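You operate a simulated robot arm through the tools that you are given. There is no shell and no other tool. Be economical: measure what you need, move in short steps, check, and stop when the job is done.

The job below is to be done with a simulated robot arm. You get a single attempt, and the scene is never put back.

Task
Heat-seal the drive bag and put it in the air bin.
Fine: switch on, set the dial by the chart for its film, mouth across the bar, arm shut once, till the lamp is out, fingers off the hot bar; leave the arm open and switch off.

It is judged by the outcome, as a careful person would: the job done as asked, and still so three seconds after it is handed in. It fails if anything else is knocked over, pushed out of place, dropped, spilled or broken. A push-on lid holds only when it is set on centred and level and pressed home; a screw cap is set on level and turned clockwise until tight.

Robot
A 6-joint arm with a two-finger parallel gripper on a trunk, on a base that drives. Base frame: it is fixed to the floor where the robot stands at the start and does not move with it; the origin is under the middle of the robot, x ahead of it, y to its left, z up; the surface under the hand at the start is at about z = 860. Lengths are in mm, angles in degrees, forces in N, time in s.
Its first joint turns from -166.0 to 166.0 degrees. Places, roughly: bin [200, 900, 800]; rest of the bag sealer [500, 400, 900]; sealer arm [700, 400, 1000]; sealer dial [500, 200, 900]; sealer switch [700, 200, 900]. Payload 3.91 kg.
The TCP is the grasp point between the finger pads, 30 mm short of the fingertips. In the tool frame z runs along the fingers and y along their closing line. Largest opening 110 mm; finger width 20, thickness 10; the body of the gripper, 48 by 112 mm, starts 55 mm behind the TCP.
Orientation is told as [roll, pitch, yaw] about the base's x, y, z axes, in that order, counted from this pose: with the fingers straight down and closing along the base's y, the tool's x points along the base's -x, its y along +y and its z along -z.

Tools
- The arm moves only by the tool jog_arm. Its argument "increments" is a list of rows, each a list of 3 entries, a list of its own where there are three numbers: the turn, a rotation vector about the tool's x, y, z in degrees, then the shift along the tool's x, y, z in mm, then the gripper command, from -1 (fully open) to 1 (shut), values between in proportion. In form: [[[rx, ry, rz], [tx, ty, tz], claw], ...]. A call has 1 to 12 rows; each row shifts and turns the commanded pose from where the row before left it, along the tool's axes as they then stand. Each row takes 0.2 s and may step no farther than 50 mm and 8.6 degrees from the row before; otherwise, or with a gripper value out of range, the whole call is refused. A pose out of reach is approached as far as the arm can. The call stops where the force on the tool passes 90 N (or 10 N more than at its start, if that is more) or the arm is blocked; 0.2 s more then pass. Each finger travels about 153 mm/s and halts on what it meets, pressing with about 27 N; the grip force reading is that of the motor and also rises with nothing between the fingers. The clock runs only during rows and for 0.2 s after the last one: add rows that do not move to give the fingers time. The reply holds the time, the measured pose of the TCP, the force on the tool along the base axes, the opening and the grip force, in the units named above and with some noise, with the torque about the TCP (base axes, N m) and any sound that the robot's microphone picked up, and new pictures: "views" is both (left out), scene, wrist or none.
- Cameras (640 x 400 px; columns grow to the right, rows downward): "scene" is now at [180.6, 308.1, 1372]; the picture's right is [0.83, -0.56, 0.00], its down [-0.31, -0.46, -0.83] and it looks along [0.47, 0.69, -0.55] (base axes); focal length 214 px, centre (320, 200). "wrist" rides on the gripper at [72, 17, -103] in the tool frame; the picture's right is [-0.23, 0.97, 0.00], its down [-0.76, -0.18, -0.62] and it looks along [-0.61, -0.14, 0.78] (tool axes); focal length 222 px, centre (320, 200). There is no depth. A picture from a camera that has moved, and an enlarged one, comes with that camera's place and axes in the base frame and with its lens.
- drive_base(legs): drives the robot by 1 to 6 legs, each [ahead, turn to the left] in mm and degrees, along the robot's own axes; the way and the turn of a leg run together, so that a leg with both is an arc; at most 1500 mm and 180 degrees a leg. The arm and the cameras ride along, it lands a little off, and it stops where it bumps. It gives what a move gives, and a new picture of the scene camera.
- pan_tilt(pan, tilt): turns the head with the scene camera to pan (to the left, within 120 degrees either way) and tilt (down, from -29 to 69), counted from straight ahead of the robot. It gives what a move gives, and a new picture of the scene camera.
- enlarge(camera, box): a new picture of the part [left, top, right, bottom] of that camera's present view, enlarged. No time passes.
- sign_off(): hands the job in; it is judged then, once.

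Go step by step. Nothing tells you exact positions but the pictures and the camera data: compare them with the known pose of the tool, close in by small moves and look again before you grip or let go. The budget is 120 turns and 260 pictures, counting those below and the enlarged ones. Unless the task says otherwise, let go and move clear before handing in, and close with one line.

The tools are called by a JSON object that holds its "op" and its "data". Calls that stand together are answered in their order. jog_arm: Moves the arm, as the interface text tells. Its arguments: {"type":"object","properties":{"increments":{"type":"array"},"views":{"type":"string","enum":["both","scene","wrist","none"]}},"required":["increments"]} The other tools are called the same way: drive_base (legs) drives the base; pan_tilt (pan, tilt) turns the head that bears the scene camera; enlarge (camera, box) takes an enlarged picture of a part of a camera's view; sign_off () hands the job in.

At the start:

```text
time_s: 0.0
eef_pos: [456.2, 273.4, 1375.8]
tcp_rot: [0.0, 0.0, 0.0]
force: [0.7, 0.5, -0.4]
torque: [-0.04, 0.0, -0.01]
gripper_width: 110.0
grip_force: 0.1
robot x, y, heading: [-1.3, 0.6, -0.1]
head pan, tilt: [55.7, 33.7]
```

scene: 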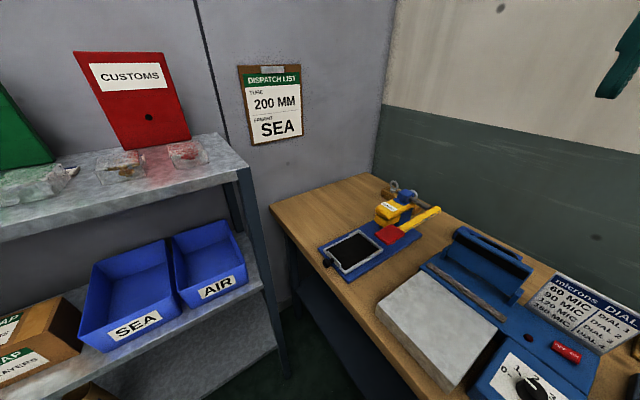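
wrist: 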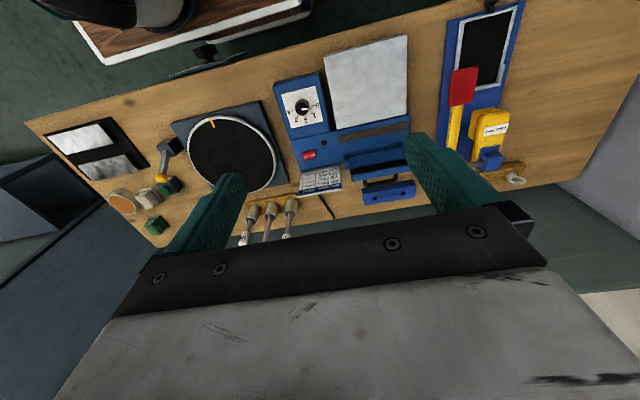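

I see the sealer on the bench at right, its chart and dial, and bins SEA/AIR on a shelf at left with clear bags on the upper shelf. I'll zoom in on the details first.

{"op": "enlarge", "data": {"camera": "scene", "box": [0, 40, 260, 220]}}

{"op": "enlarge", "data": {"camera": "scene", "box": [370, 210, 640, 400]}}

{"op": "pan_tilt", "data": {"pan": 100, "tilt": 30}}

{"op": "pan_tilt", "data": {"pan": 20, "tilt": 40}}

```text
2.22 times, centred on (130, 130) of scene
camera zoom: at [180.6, 308.1, 1372.0], right [0.83, -0.56, 0.0], down [-0.31, -0.46, -0.83], along [0.47, 0.69, -0.55], focal length 477 px, centre (742, 356)
```

zoom: 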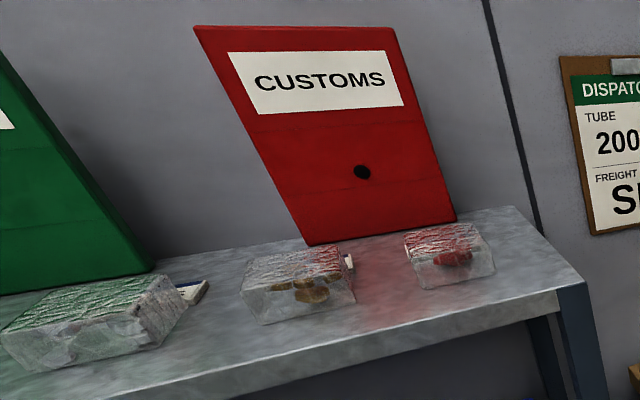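

```text
2.11 times, centred on (505, 305) of scene
camera zoom: at [180.6, 308.1, 1372.0], right [0.83, -0.56, 0.0], down [-0.31, -0.46, -0.83], along [0.47, 0.69, -0.55], focal length 452 px, centre (-70, -21)
```

zoom: 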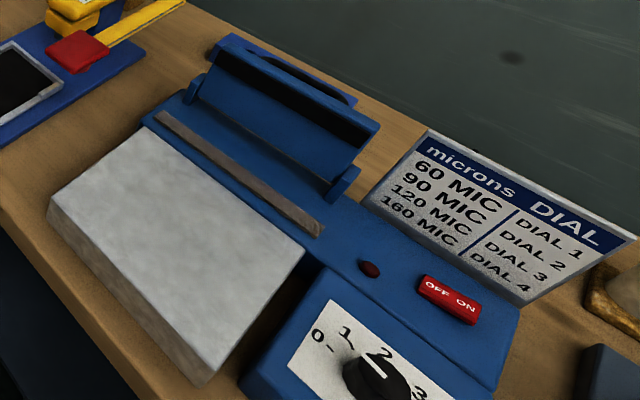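

```text
time_s: 1.1
eef_pos: [456.2, 272.4, 1374.9]
tcp_rot: [0.1, 0.0, -0.1]
force: [0.0, -0.9, 0.6]
torque: [0.0, 0.0, 0.03]
gripper_width: 110.0
grip_force: 0.1
robot x, y, heading: [-0.6, 0.6, 0.0]
head pan, tilt: [100.0, 30.0]
camera scene: at [114.9, 323.8, 1377.7], right [0.98, 0.17, 0.0], down [0.09, -0.49, -0.87], along [-0.15, 0.85, -0.5], focal length 214 px, centre (320, 200)
```

scene: 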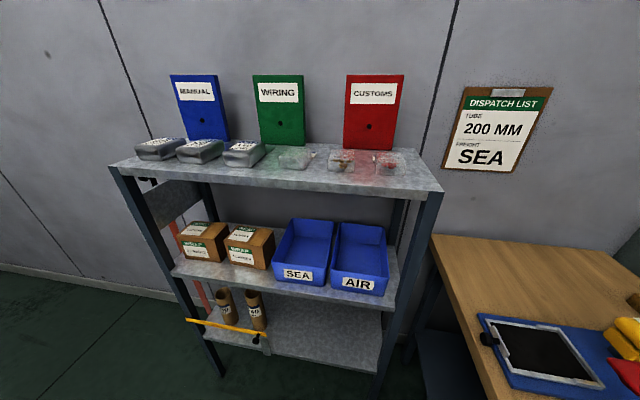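

```text
time_s: 2.6
eef_pos: [456.6, 273.4, 1375.2]
tcp_rot: [0.0, 0.0, 0.0]
force: [-0.7, 0.1, -0.7]
torque: [0.01, -0.01, 0.0]
gripper_width: 110.0
grip_force: 0.1
robot x, y, heading: [-4.7, 2.6, 0.0]
head pan, tilt: [20.0, 40.0]
camera scene: at [210.4, 263.9, 1362.4], right [0.34, -0.94, 0.0], down [-0.6, -0.22, -0.77], along [0.72, 0.26, -0.64], focal length 214 px, centre (320, 200)
```

scene: 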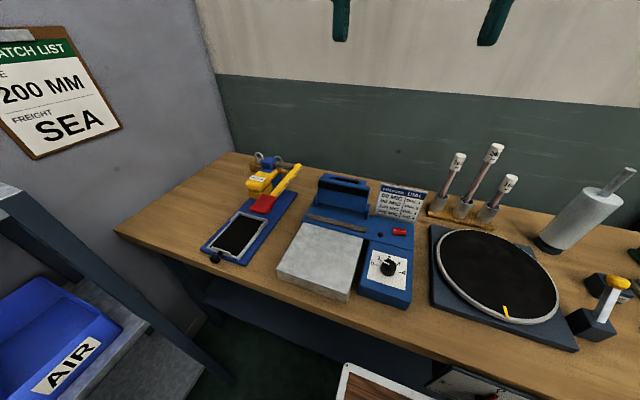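

The shelf has six small packs and labelled boards; I need the labels to tell which is the drive bag. Panning back to the shelf to zoom.

{"op": "pan_tilt", "data": {"pan": 100, "tilt": 30}}

{"op": "enlarge", "data": {"camera": "scene", "box": [120, 110, 280, 200]}}

{"op": "enlarge", "data": {"camera": "scene", "box": [260, 120, 420, 210]}}

{"op": "enlarge", "data": {"camera": "scene", "box": [160, 205, 400, 355]}}

```text
time_s: 4.2
eef_pos: [457.3, 272.4, 1374.7]
tcp_rot: [0.0, 0.0, 0.0]
force: [0.4, 0.3, 0.5]
torque: [-0.01, 0.02, -0.03]
gripper_width: 109.8
grip_force: 0.0
robot x, y, heading: [-0.5, -3.1, 0.1]
head pan, tilt: [100.0, 30.0]
camera scene: at [114.9, 323.8, 1377.7], right [0.98, 0.17, 0.0], down [0.09, -0.49, -0.87], along [-0.15, 0.85, -0.5], focal length 214 px, centre (320, 200)
```

scene: 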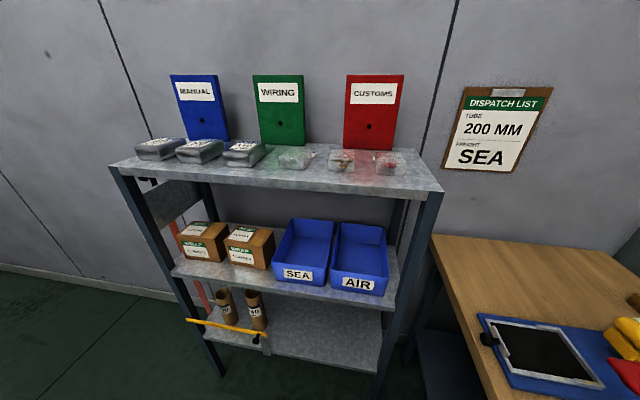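

```text
4.00 times, centred on (200, 155) of scene
camera zoom: at [114.9, 323.8, 1377.7], right [0.98, 0.17, 0.0], down [0.09, -0.49, -0.87], along [-0.15, 0.85, -0.5], focal length 858 px, centre (800, 380)
```

zoom: 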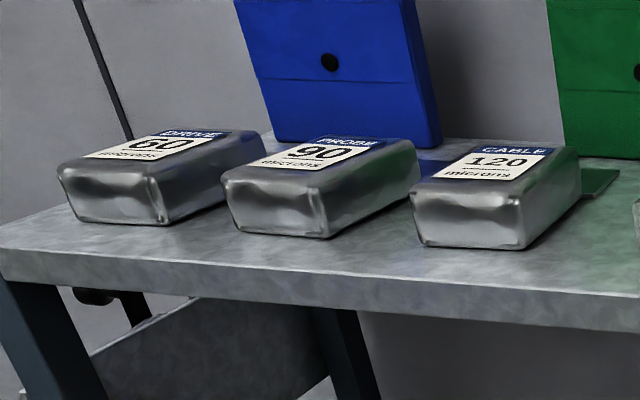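

```text
4.00 times, centred on (340, 165) of scene
camera zoom: at [114.9, 323.8, 1377.7], right [0.98, 0.17, 0.0], down [0.09, -0.49, -0.87], along [-0.15, 0.85, -0.5], focal length 858 px, centre (240, 340)
```

zoom: 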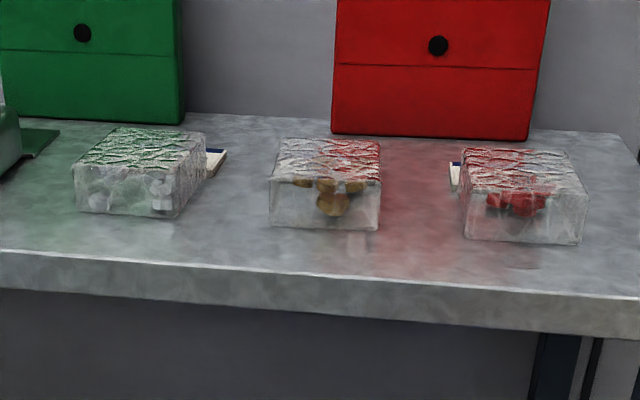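

```text
2.67 times, centred on (280, 280) of scene
camera zoom: at [114.9, 323.8, 1377.7], right [0.98, 0.17, 0.0], down [0.09, -0.49, -0.87], along [-0.15, 0.85, -0.5], focal length 572 px, centre (427, -13)
```

zoom: 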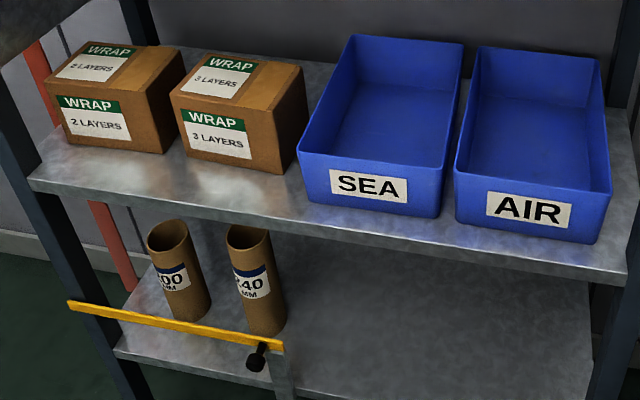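

The DRIVE bag is the leftmost silver bag on the top shelf. I'll read its micron number more closely.

{"op": "enlarge", "data": {"camera": "scene", "box": [130, 130, 194, 170]}}

{"op": "enlarge", "data": {"camera": "scene", "box": [170, 130, 270, 192]}}

```text
10.00 times, centred on (162, 150) of scene
camera zoom: at [114.9, 323.8, 1377.7], right [0.98, 0.17, 0.0], down [0.09, -0.49, -0.87], along [-0.15, 0.85, -0.5], focal length 2145 px, centre (1900, 700)
```

zoom: 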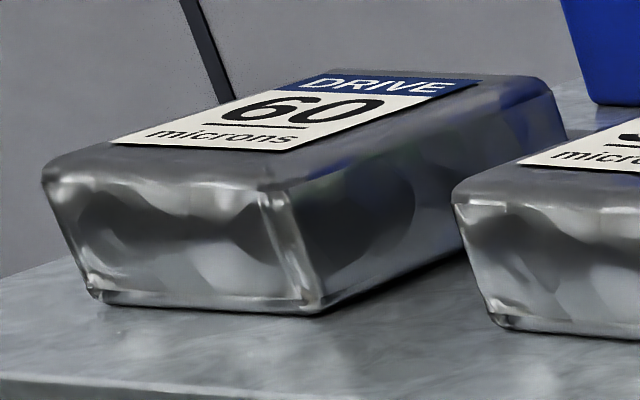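

```text
6.40 times, centred on (220, 161) of scene
camera zoom: at [114.9, 323.8, 1377.7], right [0.98, 0.17, 0.0], down [0.09, -0.49, -0.87], along [-0.15, 0.85, -0.5], focal length 1373 px, centre (960, 450)
```

zoom: 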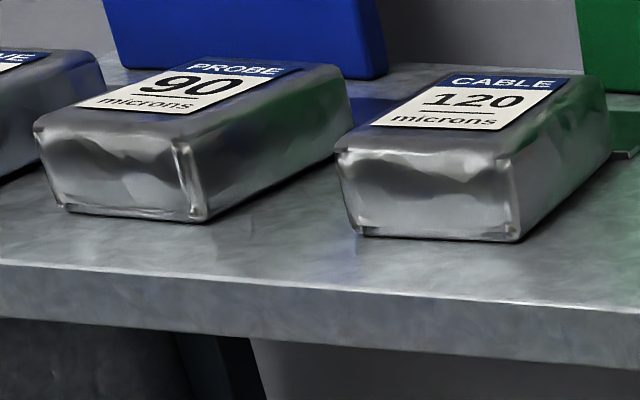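

The DRIVE bag is 60-micron film, so the dial should be at 1 per the chart. I'll back the base a little so the sealer sits mid-reach, then bring the hand over the dial.

{"op": "drive_base", "data": {"legs": [[-120, 0]]}}

{"op": "pan_tilt", "data": {"pan": 20, "tilt": 40}}

{"op": "jog_arm", "data": {"increments": [[[0, 0, 0], [-28, -8, 36], 0], [[0, 0, 0], [-28, -8, 36], 0], [[0, 0, 0], [-28, -8, 36], 0], [[0, 0, 0], [-28, -8, 36], 0], [[0, 0, 0], [-28, -8, 36], 0], [[0, 0, 0], [-28, -8, 36], 0], [[0, 0, 0], [-28, -8, 36], 0], [[0, 0, 0], [-28, -8, 36], 0]]}}

```text
time_s: 5.4
eef_pos: [334.6, 273.7, 1374.5]
tcp_rot: [0.0, 0.1, 0.1]
force: [0.3, 0.4, -0.4]
torque: [-0.02, 0.01, 0.0]
gripper_width: 110.0
grip_force: 0.0
robot x, y, heading: [-122.3, 3.5, 0.0]
head pan, tilt: [100.0, 30.0]
camera scene: at [-7.4, 323.9, 1377.8], right [0.98, 0.18, 0.0], down [0.09, -0.49, -0.87], along [-0.15, 0.85, -0.5], focal length 214 px, centre (320, 200)
```

scene: 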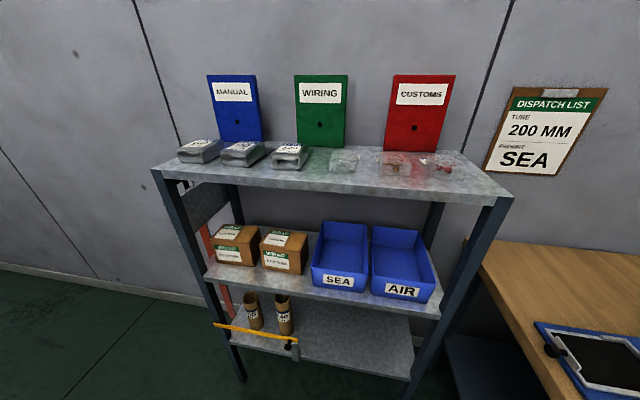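

```text
time_s: 7.0
eef_pos: [334.6, 273.4, 1374.4]
tcp_rot: [0.0, -0.1, 0.1]
force: [1.0, 1.0, -0.1]
torque: [0.0, 0.0, -0.02]
gripper_width: 109.8
grip_force: 0.1
robot x, y, heading: [-122.2, -2.8, 0.1]
head pan, tilt: [20.0, 40.0]
camera scene: at [88.4, 264.1, 1362.4], right [0.34, -0.94, 0.0], down [-0.6, -0.22, -0.77], along [0.72, 0.26, -0.64], focal length 214 px, centre (320, 200)
```

scene: 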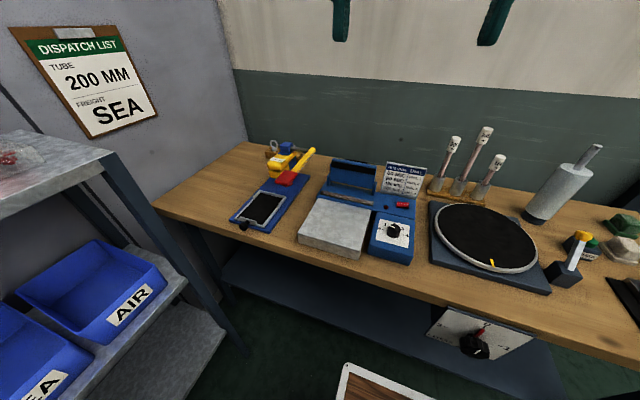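

```text
time_s: 8.8
eef_pos: [558.4, 210.6, 1087.5]
tcp_rot: [0.0, -0.1, 0.1]
force: [-1.1, -0.5, 0.5]
torque: [0.0, -0.01, -0.02]
gripper_width: 54.8
grip_force: 0.1
robot x, y, heading: [-119.9, -1.0, 0.2]
head pan, tilt: [20.0, 40.0]
camera scene: at [87.8, 264.0, 1362.5], right [0.34, -0.94, 0.0], down [-0.6, -0.22, -0.77], along [0.72, 0.26, -0.64], focal length 214 px, centre (320, 200)
camera wrist: at [484.5, 228.2, 1191.2], right [0.23, 0.97, 0.0], down [0.76, -0.18, 0.62], along [0.61, -0.14, -0.78], focal length 222 px, centre (320, 200)
```

scene: 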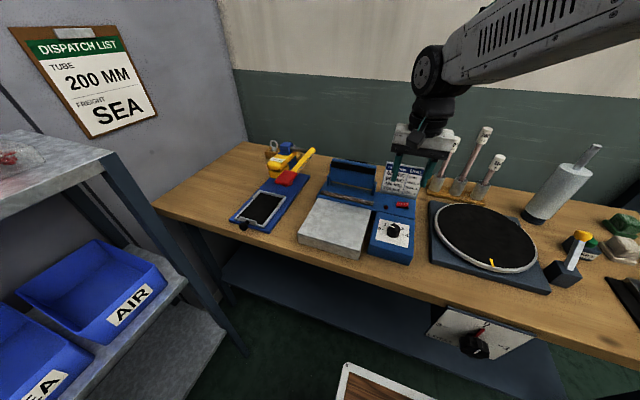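
wrist: 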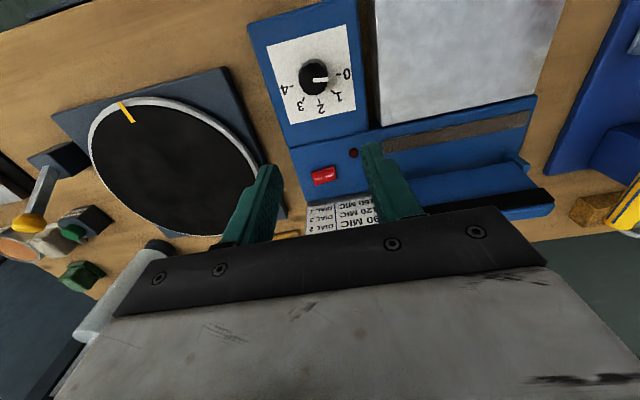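

Good view of dial and switch from the wrist camera. Zooming to read pointer, chart and switch.

{"op": "enlarge", "data": {"camera": "wrist", "box": [264, 30, 364, 130]}}

{"op": "enlarge", "data": {"camera": "wrist", "box": [290, 140, 390, 240]}}

{"op": "enlarge", "data": {"camera": "scene", "box": [290, 150, 430, 270]}}

```text
4.00 times, centred on (314, 80) of wrist
camera zoom: at [484.5, 228.2, 1191.2], right [0.23, 0.97, 0.0], down [0.76, -0.18, 0.62], along [0.61, -0.14, -0.78], focal length 888 px, centre (344, 680)
```

zoom: 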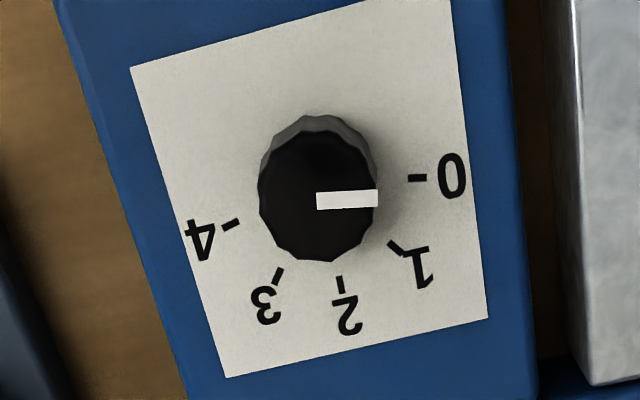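

```text
4.00 times, centred on (340, 190) of wrist
camera zoom: at [484.5, 228.2, 1191.2], right [0.23, 0.97, 0.0], down [0.76, -0.18, 0.62], along [0.61, -0.14, -0.78], focal length 888 px, centre (240, 240)
```

zoom: 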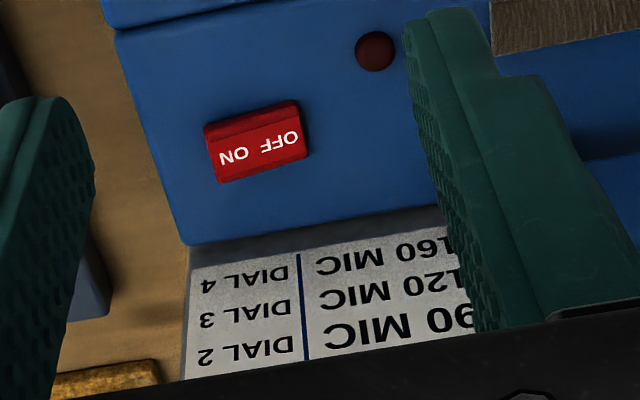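

```text
3.33 times, centred on (360, 210) of scene
camera zoom: at [87.8, 264.0, 1362.5], right [0.34, -0.94, 0.0], down [-0.6, -0.22, -0.77], along [0.72, 0.26, -0.64], focal length 715 px, centre (187, 167)
```

zoom: 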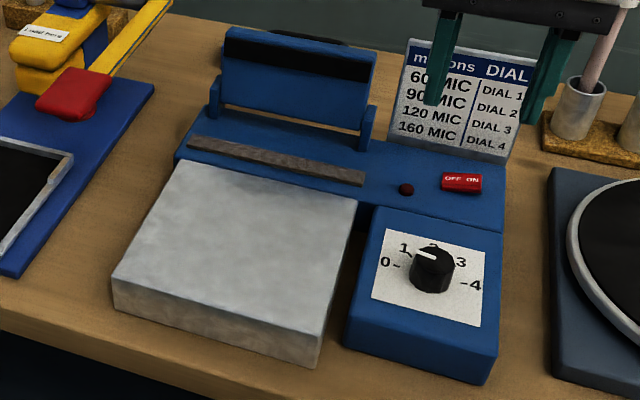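

The chart gives 60 MIC → DIAL 1; the pointer stands at 0, with dial 1 about 40° clockwise. The switch's ON half lies near (657,178,~915), so I'll shut the fingers and move just above it.

{"op": "jog_arm", "data": {"increments": [[[0, 0, 0], [-33, -11.2, 30], 1], [[0, 0, 0], [-33, -11.2, 30], 1], [[0, 0, 0], [-32.6, -11.2, 30], 1], [[0, 0, 0], [0, 0, 10], 1], [[0, 0, 0], [0, 0, 0], 1]]}}

{"op": "enlarge", "data": {"camera": "wrist", "box": [240, 100, 400, 200]}}

{"op": "enlarge", "data": {"camera": "scene", "box": [360, 150, 440, 220]}}

```text
time_s: 9.9
eef_pos: [658.8, 178.3, 986.6]
tcp_rot: [0.0, -0.1, 0.1]
force: [-0.6, 0.5, 0.0]
torque: [0.0, 0.01, 0.03]
gripper_width: 0.1
grip_force: 27.0
robot x, y, heading: [-121.2, -1.0, 0.2]
head pan, tilt: [20.0, 40.0]
camera scene: at [88.4, 264.1, 1362.4], right [0.34, -0.94, 0.0], down [-0.6, -0.22, -0.77], along [0.72, 0.26, -0.64], focal length 214 px, centre (320, 200)
camera wrist: at [584.7, 195.1, 1090.0], right [0.23, 0.97, 0.0], down [0.76, -0.18, 0.62], along [0.61, -0.14, -0.78], focal length 222 px, centre (320, 200)
```

scene: 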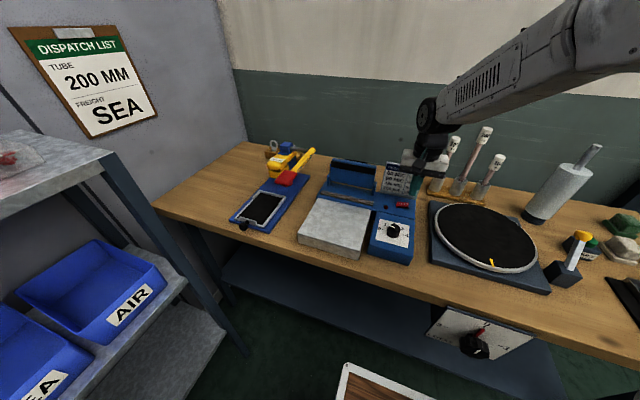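
wrist: 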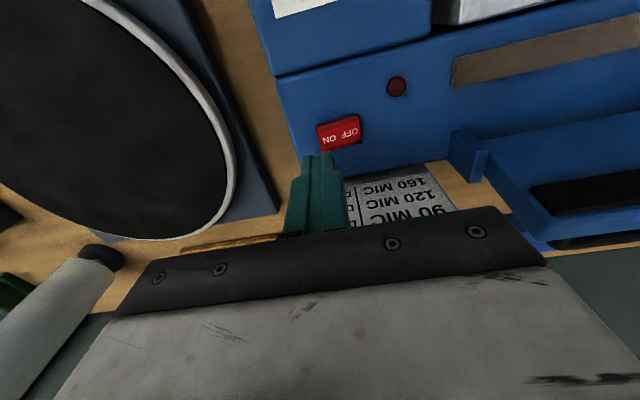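

```text
4.00 times, centred on (320, 150) of wrist
camera zoom: at [584.7, 195.1, 1090.0], right [0.23, 0.97, 0.0], down [0.76, -0.18, 0.62], along [0.61, -0.14, -0.78], focal length 888 px, centre (320, 400)
```

zoom: 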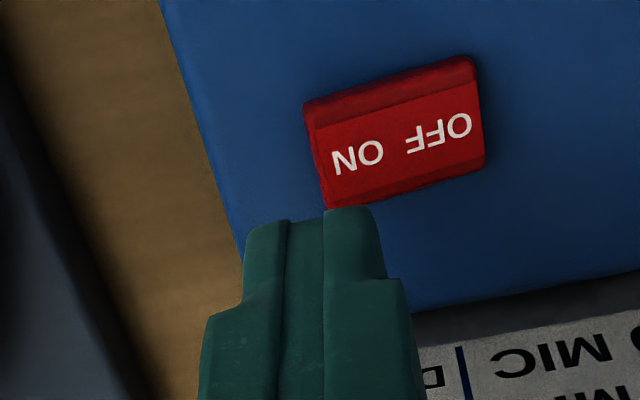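

```text
5.71 times, centred on (400, 185) of scene
camera zoom: at [88.4, 264.1, 1362.4], right [0.34, -0.94, 0.0], down [-0.6, -0.22, -0.77], along [0.72, 0.26, -0.64], focal length 1226 px, centre (-137, 286)
```

zoom: 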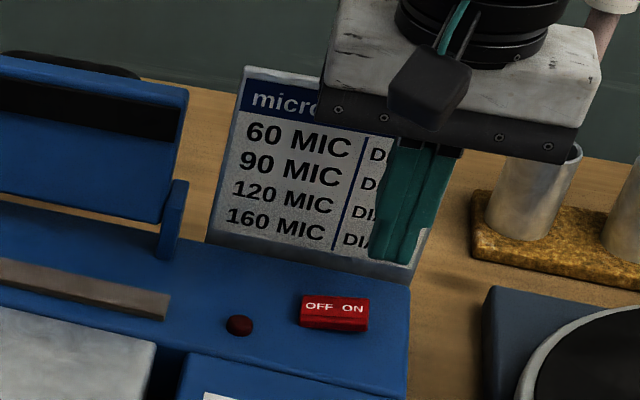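

Switch ON half is at about (659,186,918), and the closed fingertips (at y≈168–188) are right over its outer end. I'll lower in small steps until it clicks.

{"op": "jog_arm", "data": {"increments": [[[0, 0, 0], [0, 1, 15], 1], [[0, 0, 0], [0, 0, 12], 1], [[0, 0, 0], [0, 0, 5], 1], [[0, 0, 0], [0, 0, 3], 1], [[0, 0, 0], [0, 0, 2], 1]]}}

{"op": "enlarge", "data": {"camera": "scene", "box": [360, 150, 440, 220]}}

```text
time_s: 11.2
eef_pos: [657.2, 178.0, 950.1]
tcp_rot: [0.0, 0.0, 0.1]
force: [0.5, 0.7, -1.0]
torque: [-0.01, -0.02, -0.02]
gripper_width: 0.2
grip_force: 26.3
robot x, y, heading: [-118.5, 0.5, 0.1]
head pan, tilt: [20.0, 40.0]
camera scene: at [88.4, 264.1, 1362.4], right [0.34, -0.94, 0.0], down [-0.6, -0.22, -0.77], along [0.72, 0.26, -0.64], focal length 214 px, centre (320, 200)
camera wrist: at [583.5, 195.2, 1053.8], right [0.23, 0.97, 0.0], down [0.76, -0.18, 0.62], along [0.61, -0.14, -0.78], focal length 222 px, centre (320, 200)
```

scene: 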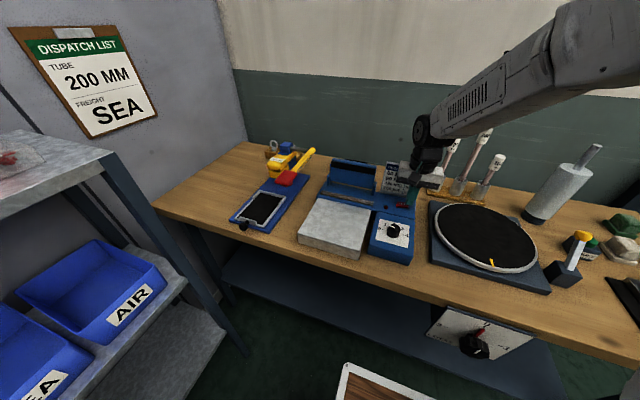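
wrist: 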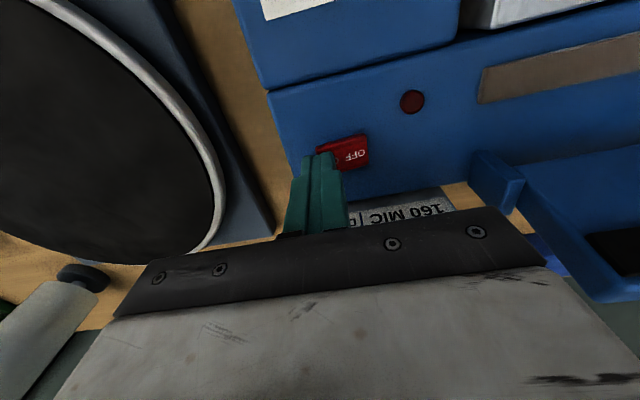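

```text
5.71 times, centred on (400, 185) of scene
camera zoom: at [88.4, 264.1, 1362.4], right [0.34, -0.94, 0.0], down [-0.6, -0.22, -0.77], along [0.72, 0.26, -0.64], focal length 1226 px, centre (-137, 286)
```

zoom: 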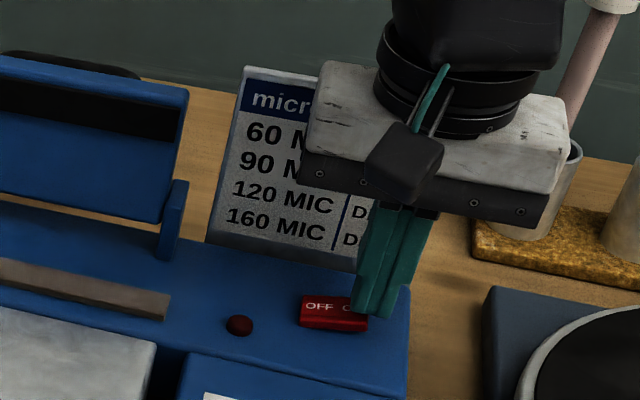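

Almost touching. Continue down in 2 mm steps.

{"op": "jog_arm", "data": {"increments": [[[0, 0, 0], [0, 1.5, 2], 1], [[0, 0, 0], [0, 0, 2], 1], [[0, 0, 0], [0, 0, 2], 1]], "views": "none"}}

```text
time_s: 11.9
eef_pos: [656.7, 179.5, 944.5]
tcp_rot: [-0.1, 0.1, 0.2]
force: [-0.9, 0.1, -0.5]
torque: [0.0, -0.01, 0.01]
gripper_width: 0.0
grip_force: 27.6
robot x, y, heading: [-123.3, 0.2, 0.1]
head pan, tilt: [20.0, 40.0]
```

{"op": "jog_arm", "data": {"increments": [[[0, 0, 0], [0, 0, 2], 1], [[0, 0, 0], [0, 0, 2], 1]], "views": "wrist"}}

{"op": "enlarge", "data": {"camera": "wrist", "box": [260, 100, 420, 200]}}

```text
time_s: 12.6
eef_pos: [657.0, 179.4, 944.0]
tcp_rot: [0.2, -0.1, 0.1]
force: [-3.0, -2.4, 24.3]
torque: [0.15, 0.06, 0.02]
gripper_width: 0.0
grip_force: 27.1
robot x, y, heading: [-121.5, 0.9, 0.1]
head pan, tilt: [20.0, 40.0]
camera wrist: at [582.8, 196.0, 1046.1], right [0.23, 0.97, 0.0], down [0.76, -0.18, 0.63], along [0.61, -0.14, -0.78], focal length 222 px, centre (320, 200)
```

wrist: 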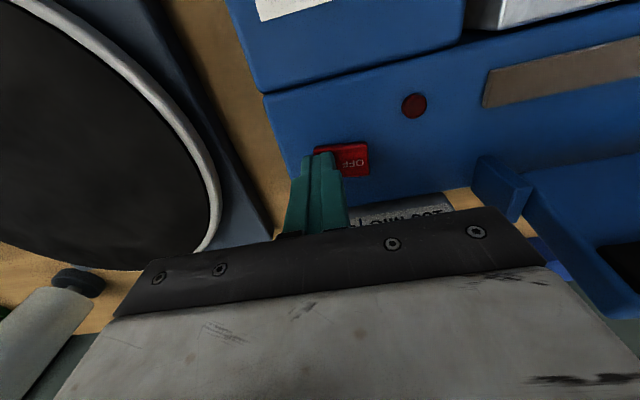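

```text
4.00 times, centred on (340, 150) of wrist
camera zoom: at [582.8, 196.0, 1046.1], right [0.23, 0.97, 0.0], down [0.76, -0.18, 0.63], along [0.61, -0.14, -0.78], focal length 888 px, centre (240, 400)
```

zoom: 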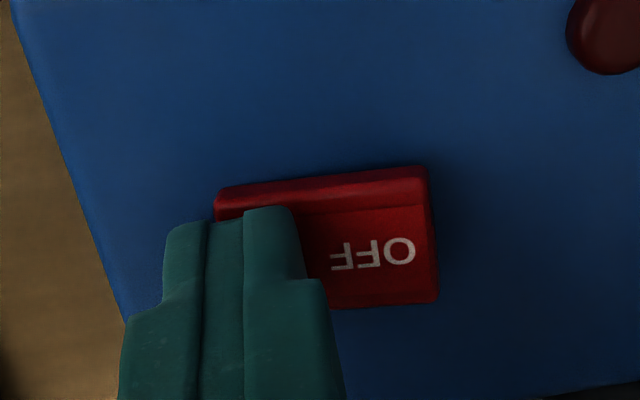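

Contact with 24 N. I'll lift and see whether the rocker has tipped to ON.

{"op": "jog_arm", "data": {"increments": [[[0, 0, 0], [0, 0, -20], 1], [[0, 0, 0], [15, 0, -30], 1]], "views": "wrist"}}

{"op": "enlarge", "data": {"camera": "wrist", "box": [260, 90, 420, 190]}}

{"op": "enlarge", "data": {"camera": "scene", "box": [360, 170, 424, 220]}}

```text
time_s: 13.2
eef_pos: [642.4, 178.1, 990.2]
tcp_rot: [0.0, 0.0, 0.2]
force: [1.1, 0.1, 0.6]
torque: [-0.03, 0.05, -0.01]
gripper_width: 0.1
grip_force: 27.3
robot x, y, heading: [-119.2, -0.8, -0.1]
head pan, tilt: [20.0, 40.0]
camera wrist: at [568.3, 196.4, 1094.3], right [0.23, 0.97, 0.0], down [0.76, -0.18, 0.62], along [0.61, -0.14, -0.78], focal length 222 px, centre (320, 200)
```

wrist: 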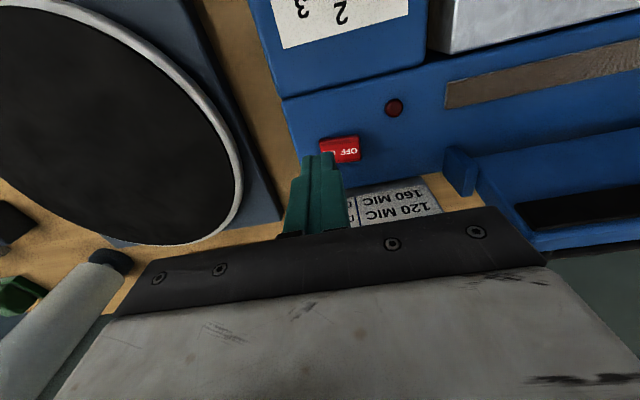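

```text
4.00 times, centred on (340, 140) of wrist
camera zoom: at [568.3, 196.4, 1094.3], right [0.23, 0.97, 0.0], down [0.76, -0.18, 0.62], along [0.61, -0.14, -0.78], focal length 888 px, centre (240, 440)
```

zoom: 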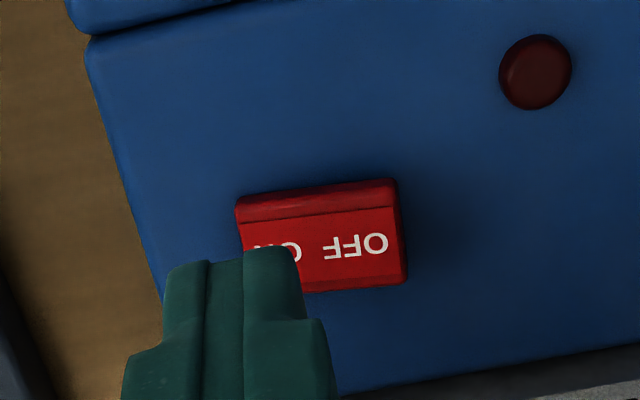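

```text
8.00 times, centred on (392, 195) of scene
camera zoom: at [88.7, 264.2, 1362.3], right [0.34, -0.94, 0.0], down [-0.6, -0.22, -0.77], along [0.72, 0.26, -0.64], focal length 1716 px, centre (-256, 240)
```

zoom: 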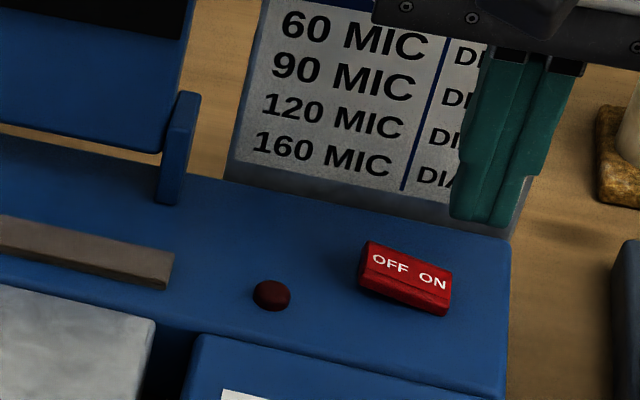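

The rocker now dips at ON, so the switch is on. Next, move over the dial knob (~528,212) with the fingers part open.

{"op": "jog_arm", "data": {"increments": [[[0, 0, 0], [38, 11.3, 0], 0], [[0, 0, 0], [38, 11.3, 0], 0], [[0, 0, 0], [38, 11.3, 0], 0], [[0, 0, 0], [0, 0, 15], 0], [[0, 0, 0], [0, 0, 0], 0]]}}

{"op": "enlarge", "data": {"camera": "wrist", "box": [240, 100, 400, 200]}}

{"op": "enlarge", "data": {"camera": "scene", "box": [350, 180, 430, 250]}}

```text
time_s: 14.3
eef_pos: [526.8, 213.8, 975.4]
tcp_rot: [-0.1, -0.1, 0.1]
force: [-0.1, -0.2, 0.3]
torque: [-0.04, 0.01, 0.0]
gripper_width: 54.7
grip_force: 0.1
robot x, y, heading: [-122.6, -0.6, 0.4]
head pan, tilt: [20.0, 40.0]
camera scene: at [88.4, 264.1, 1362.4], right [0.34, -0.94, 0.0], down [-0.6, -0.22, -0.77], along [0.72, 0.26, -0.64], focal length 214 px, centre (320, 200)
camera wrist: at [453.0, 231.1, 1078.2], right [0.23, 0.97, 0.0], down [0.76, -0.18, 0.62], along [0.61, -0.14, -0.78], focal length 222 px, centre (320, 200)
```

scene: 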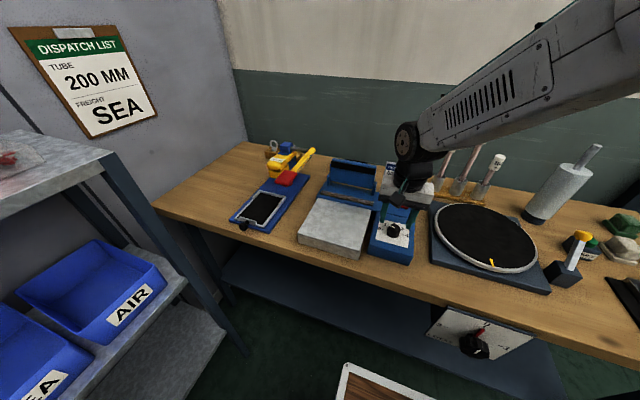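
wrist: 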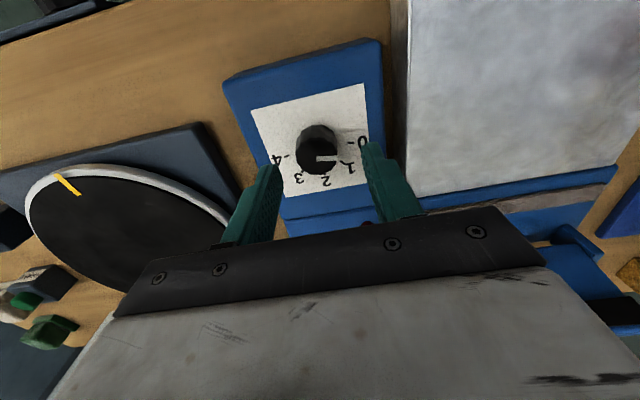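

```text
4.00 times, centred on (320, 150) of wrist
camera zoom: at [453.0, 231.1, 1078.2], right [0.23, 0.97, 0.0], down [0.76, -0.18, 0.62], along [0.61, -0.14, -0.78], focal length 888 px, centre (320, 400)
```

zoom: 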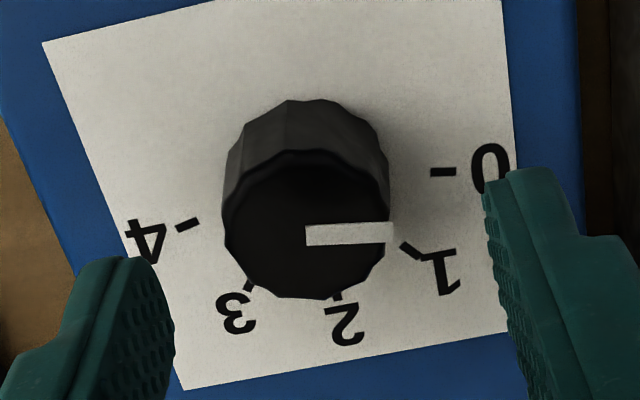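

```text
5.71 times, centred on (390, 215) of scene
camera zoom: at [88.4, 264.1, 1362.4], right [0.34, -0.94, 0.0], down [-0.6, -0.22, -0.77], along [0.72, 0.26, -0.64], focal length 1226 px, centre (-80, 114)
```

zoom: 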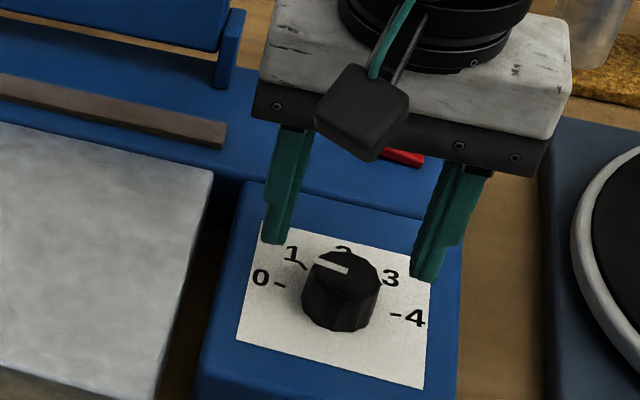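

Knob centre ≈(528.5,212), top ≈930. Lower around it, grip, and view.

{"op": "jog_arm", "data": {"increments": [[[0, 0, 0], [-1.5, -2, 10], 0], [[0, 0, 0], [0, 0, 10], 0], [[0, 0, 0], [0, 0, 9], 0], [[0, 0, 0], [0, 0, 0], 0.4], [[0, 0, 0], [0, 0, 0], 1], [[0, 0, 0], [0, 0, 0], 1]]}}

```text
time_s: 15.8
eef_pos: [529.1, 210.3, 945.7]
tcp_rot: [0.0, -0.1, 0.2]
force: [1.2, -7.6, -2.2]
torque: [-0.22, -0.39, -0.01]
gripper_width: 32.0
grip_force: 45.5
robot x, y, heading: [-124.2, 0.2, -0.1]
head pan, tilt: [20.0, 40.0]
camera scene: at [88.6, 263.7, 1362.4], right [0.34, -0.94, 0.0], down [-0.6, -0.22, -0.77], along [0.72, 0.26, -0.64], focal length 214 px, centre (320, 200)
camera wrist: at [455.5, 227.7, 1049.2], right [0.23, 0.97, 0.0], down [0.76, -0.18, 0.62], along [0.61, -0.14, -0.78], focal length 222 px, centre (320, 200)
```

scene: 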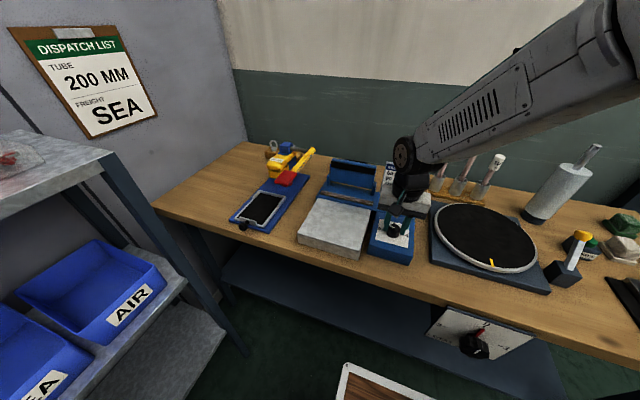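
wrist: 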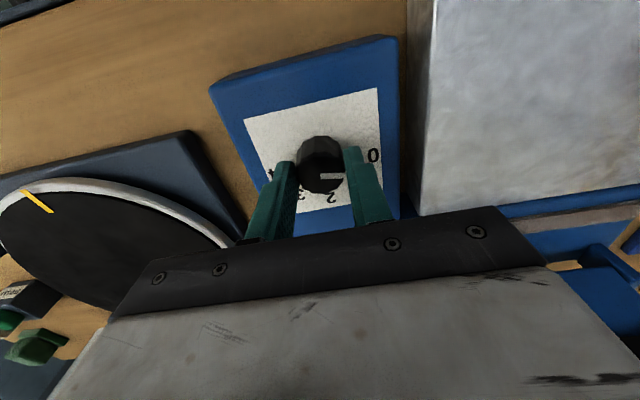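

Knob gripped (32 mm). Turn clockwise 40° in five steps.

{"op": "jog_arm", "data": {"increments": [[[0, 0, 8], [0, 0, 0], 1], [[0, 0, 8], [0, 0, 0], 1], [[0, 0, 8], [0, 0, 0], 1], [[0, 0, 8], [0, 0, 0], 1], [[0, 0, 8], [0, 0, 0], 1], [[0, 0, 0], [0, 0, 0], 1]]}}

{"op": "enlarge", "data": {"camera": "wrist", "box": [240, 100, 400, 200]}}

{"op": "enlarge", "data": {"camera": "scene", "box": [350, 180, 430, 250]}}

```text
time_s: 17.1
eef_pos: [530.0, 211.6, 945.5]
tcp_rot: [0.0, 0.1, -40.1]
force: [6.7, -0.9, -13.8]
torque: [0.06, -0.22, -0.05]
gripper_width: 32.3
grip_force: 45.1
robot x, y, heading: [-120.4, 1.0, 0.0]
head pan, tilt: [20.0, 40.0]
camera scene: at [89.0, 264.2, 1362.3], right [0.34, -0.94, 0.0], down [-0.6, -0.22, -0.77], along [0.72, 0.26, -0.64], focal length 214 px, centre (320, 200)
camera wrist: at [483.5, 271.1, 1049.3], right [0.8, 0.6, 0.0], down [0.47, -0.63, 0.62], along [0.37, -0.5, -0.78], focal length 222 px, centre (320, 200)
```

scene: 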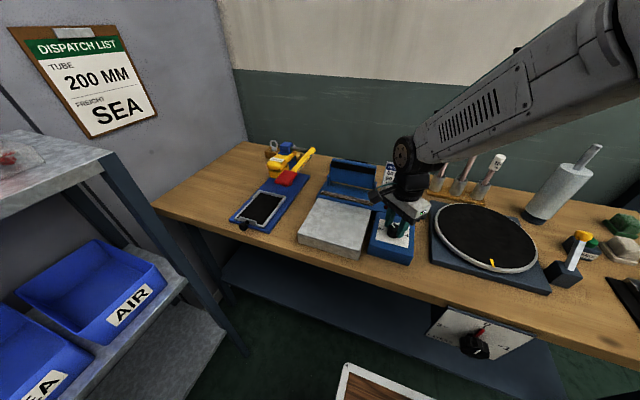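
wrist: 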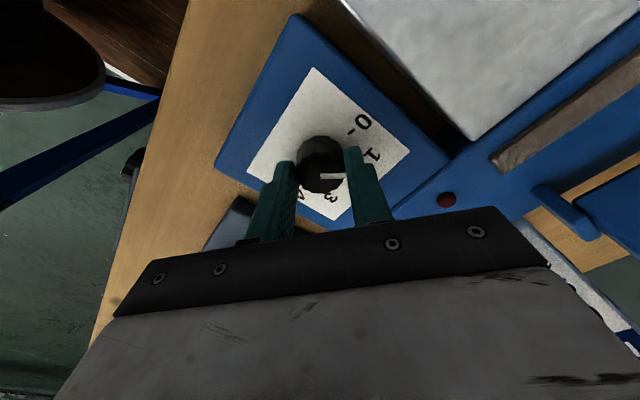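

```text
4.00 times, centred on (320, 150) of wrist
camera zoom: at [483.5, 271.1, 1049.3], right [0.8, 0.6, 0.0], down [0.47, -0.63, 0.62], along [0.37, -0.5, -0.78], focal length 888 px, centre (320, 400)
```

zoom: 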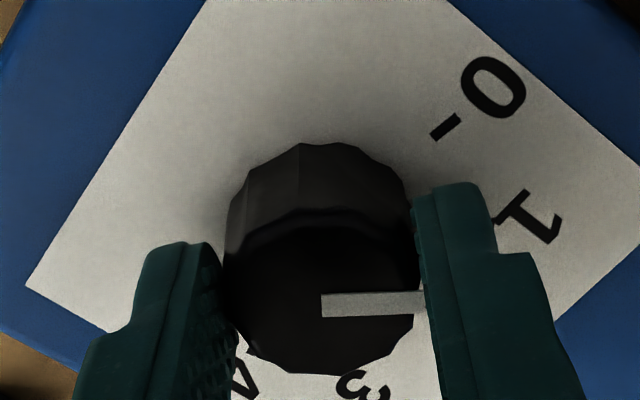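

```text
5.71 times, centred on (390, 215) of scene
camera zoom: at [89.0, 264.2, 1362.3], right [0.34, -0.94, 0.0], down [-0.6, -0.22, -0.77], along [0.72, 0.26, -0.64], focal length 1226 px, centre (-80, 114)
```

zoom: 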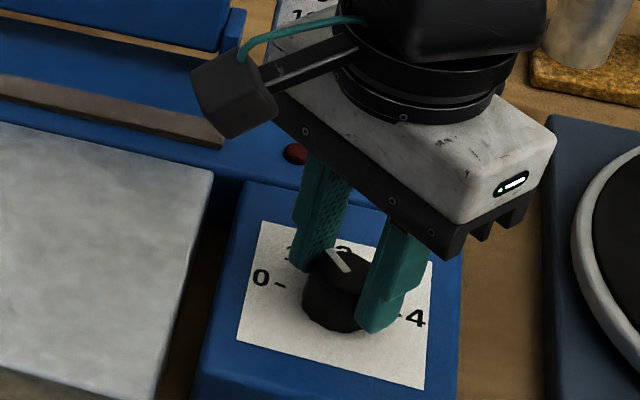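

Knob turned with the hand. Open, lift and check the pointer against the "1" mark.

{"op": "jog_arm", "data": {"increments": [[[0, 0, 0], [0, 0, 0], 0], [[0, 0, 0], [0, 0, 0], 0], [[0, 0, 0], [0, 0, -20], 0], [[0, 0, 0], [0, 0, -40], 0], [[0, 0, -8], [0, 0, -40], 0], [[0, 0, -8], [0, 0, -30], 0], [[0, 0, -8], [0, 0, -10], 0], [[0, 0, -8], [0, 0, 0], 0], [[0, 0, -8], [0, 0, 0], 0]]}}

{"op": "enlarge", "data": {"camera": "wrist", "box": [240, 80, 400, 180]}}

{"op": "enlarge", "data": {"camera": "scene", "box": [350, 180, 430, 250]}}

```text
time_s: 19.1
eef_pos: [530.1, 210.3, 1085.5]
tcp_rot: [0.1, 0.0, 0.2]
force: [0.4, -0.4, 0.3]
torque: [0.02, -0.01, -0.02]
gripper_width: 54.7
grip_force: 0.0
robot x, y, heading: [-122.3, 0.9, 0.4]
head pan, tilt: [20.0, 40.0]
camera scene: at [88.4, 264.0, 1362.4], right [0.34, -0.94, 0.0], down [-0.6, -0.22, -0.77], along [0.72, 0.26, -0.64], focal length 214 px, centre (320, 200)
camera wrist: at [455.4, 227.4, 1189.7], right [0.22, 0.97, 0.0], down [0.76, -0.17, 0.62], along [0.61, -0.14, -0.78], focal length 222 px, centre (320, 200)
```

scene: 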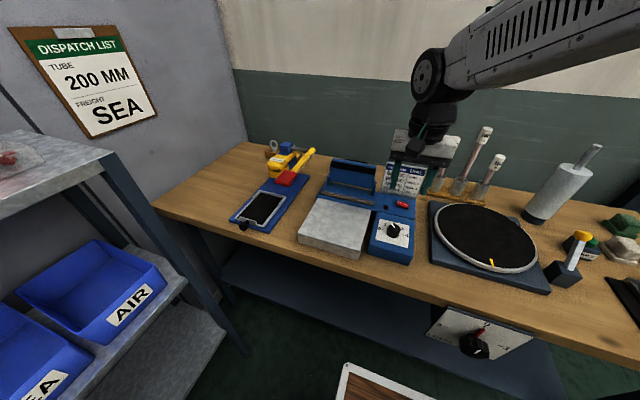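
wrist: 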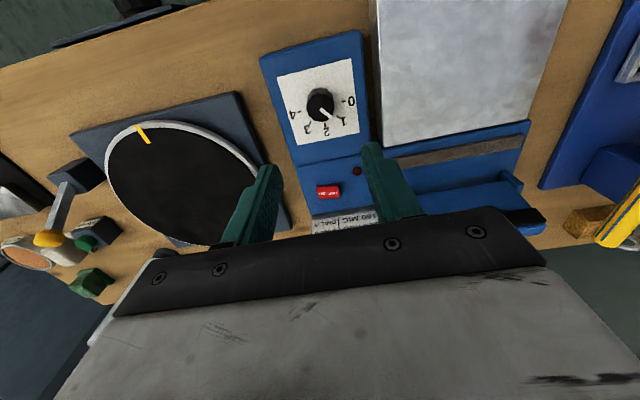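

```text
4.00 times, centred on (320, 130) of wrist
camera zoom: at [455.4, 227.4, 1189.7], right [0.22, 0.97, 0.0], down [0.76, -0.17, 0.62], along [0.61, -0.14, -0.78], focal length 888 px, centre (320, 480)
```

zoom: 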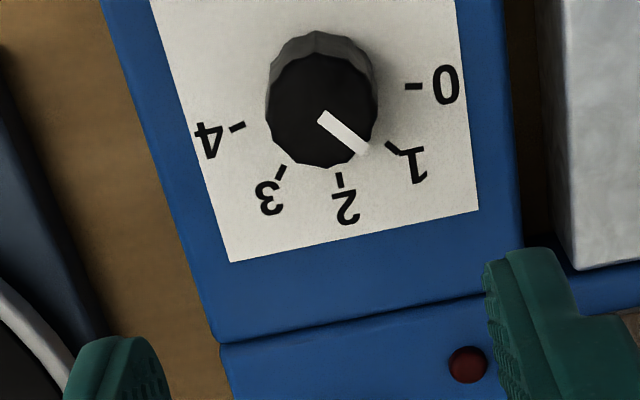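

```text
5.71 times, centred on (390, 215) of scene
camera zoom: at [88.4, 264.0, 1362.4], right [0.34, -0.94, 0.0], down [-0.6, -0.22, -0.77], along [0.72, 0.26, -0.64], focal length 1226 px, centre (-80, 114)
```

zoom: 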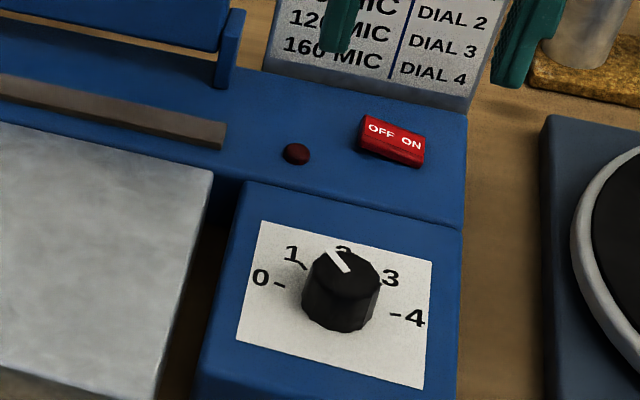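

Dial reads 1 and the switch is on. Now raise the arm, back the base up and turn to face the shelf by the DRIVE bag (~[-430,830,1200]).

{"op": "jog_arm", "data": {"increments": [[[0, 0, 0], [10, 0, -48], 0], [[0, 0, 0], [10, 0, -48], 0], [[0, 0, 0], [10, 0, -48], 0], [[0, 0, 0], [10, 0, -48], 0], [[0, 0, 0], [10, 0, -48], 0], [[0, 0, 0], [10, 0, -48], 0], [[0, 0, 0], [10, 0, -30], 0]], "views": "none"}}

{"op": "drive_base", "data": {"legs": [[-310, 0], [0, 90]]}}

{"op": "pan_tilt", "data": {"pan": 0, "tilt": 35}}

```text
time_s: 20.8
eef_pos: [457.7, 211.0, 1402.2]
tcp_rot: [0.0, 0.0, 0.1]
force: [-0.7, 0.3, 0.1]
torque: [0.03, 0.02, 0.0]
gripper_width: 54.7
grip_force: 0.0
robot x, y, heading: [-121.3, -0.6, 0.1]
head pan, tilt: [20.0, 40.0]
```

```text
time_s: 24.5
eef_pos: [-18.1, 447.9, 1402.0]
tcp_rot: [-0.1, 0.0, 26.3]
force: [-0.1, 0.1, -0.1]
torque: [0.02, 0.01, 0.01]
gripper_width: 55.1
grip_force: 0.0
robot x, y, heading: [-450.7, 10.8, 23.5]
head pan, tilt: [20.0, 40.0]
stopped in leg 2: the robot was blocked; the commanded pose is now the measured one
camera scene: at [-363.5, 333.6, 1362.4], right [0.69, -0.72, 0.0], down [-0.47, -0.44, -0.77], along [0.55, 0.53, -0.64], focal length 214 px, centre (320, 200)
```

scene: 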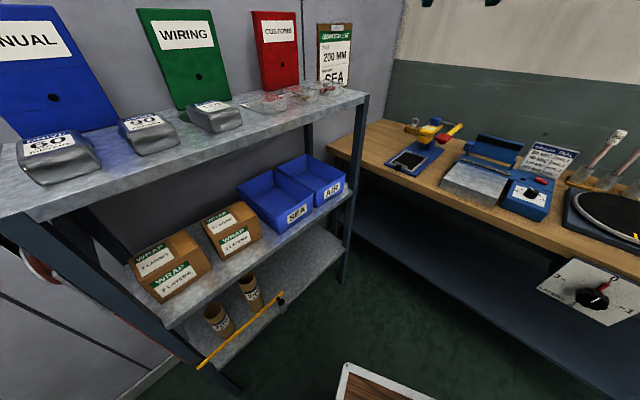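

```text
time_s: 25.4
eef_pos: [-19.2, 447.7, 1402.8]
tcp_rot: [0.0, 0.2, 26.2]
force: [-0.1, -0.4, 0.0]
torque: [-0.01, -0.03, 0.04]
gripper_width: 54.8
grip_force: 0.0
robot x, y, heading: [-450.1, 7.4, 23.4]
head pan, tilt: [0.0, 35.0]
camera scene: at [-344.4, 310.3, 1369.9], right [0.4, -0.92, 0.0], down [-0.53, -0.23, -0.82], along [0.75, 0.33, -0.57], focal length 214 px, centre (320, 200)
```

scene: 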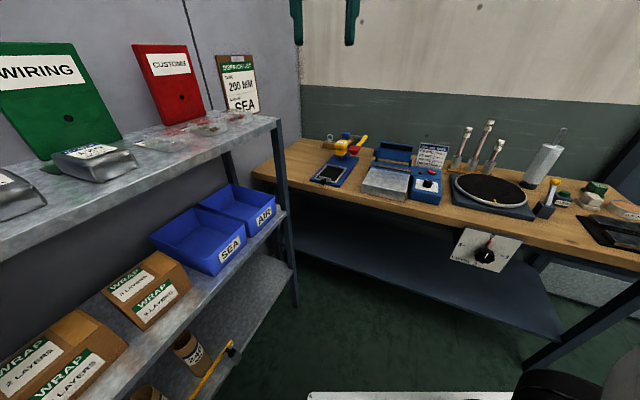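

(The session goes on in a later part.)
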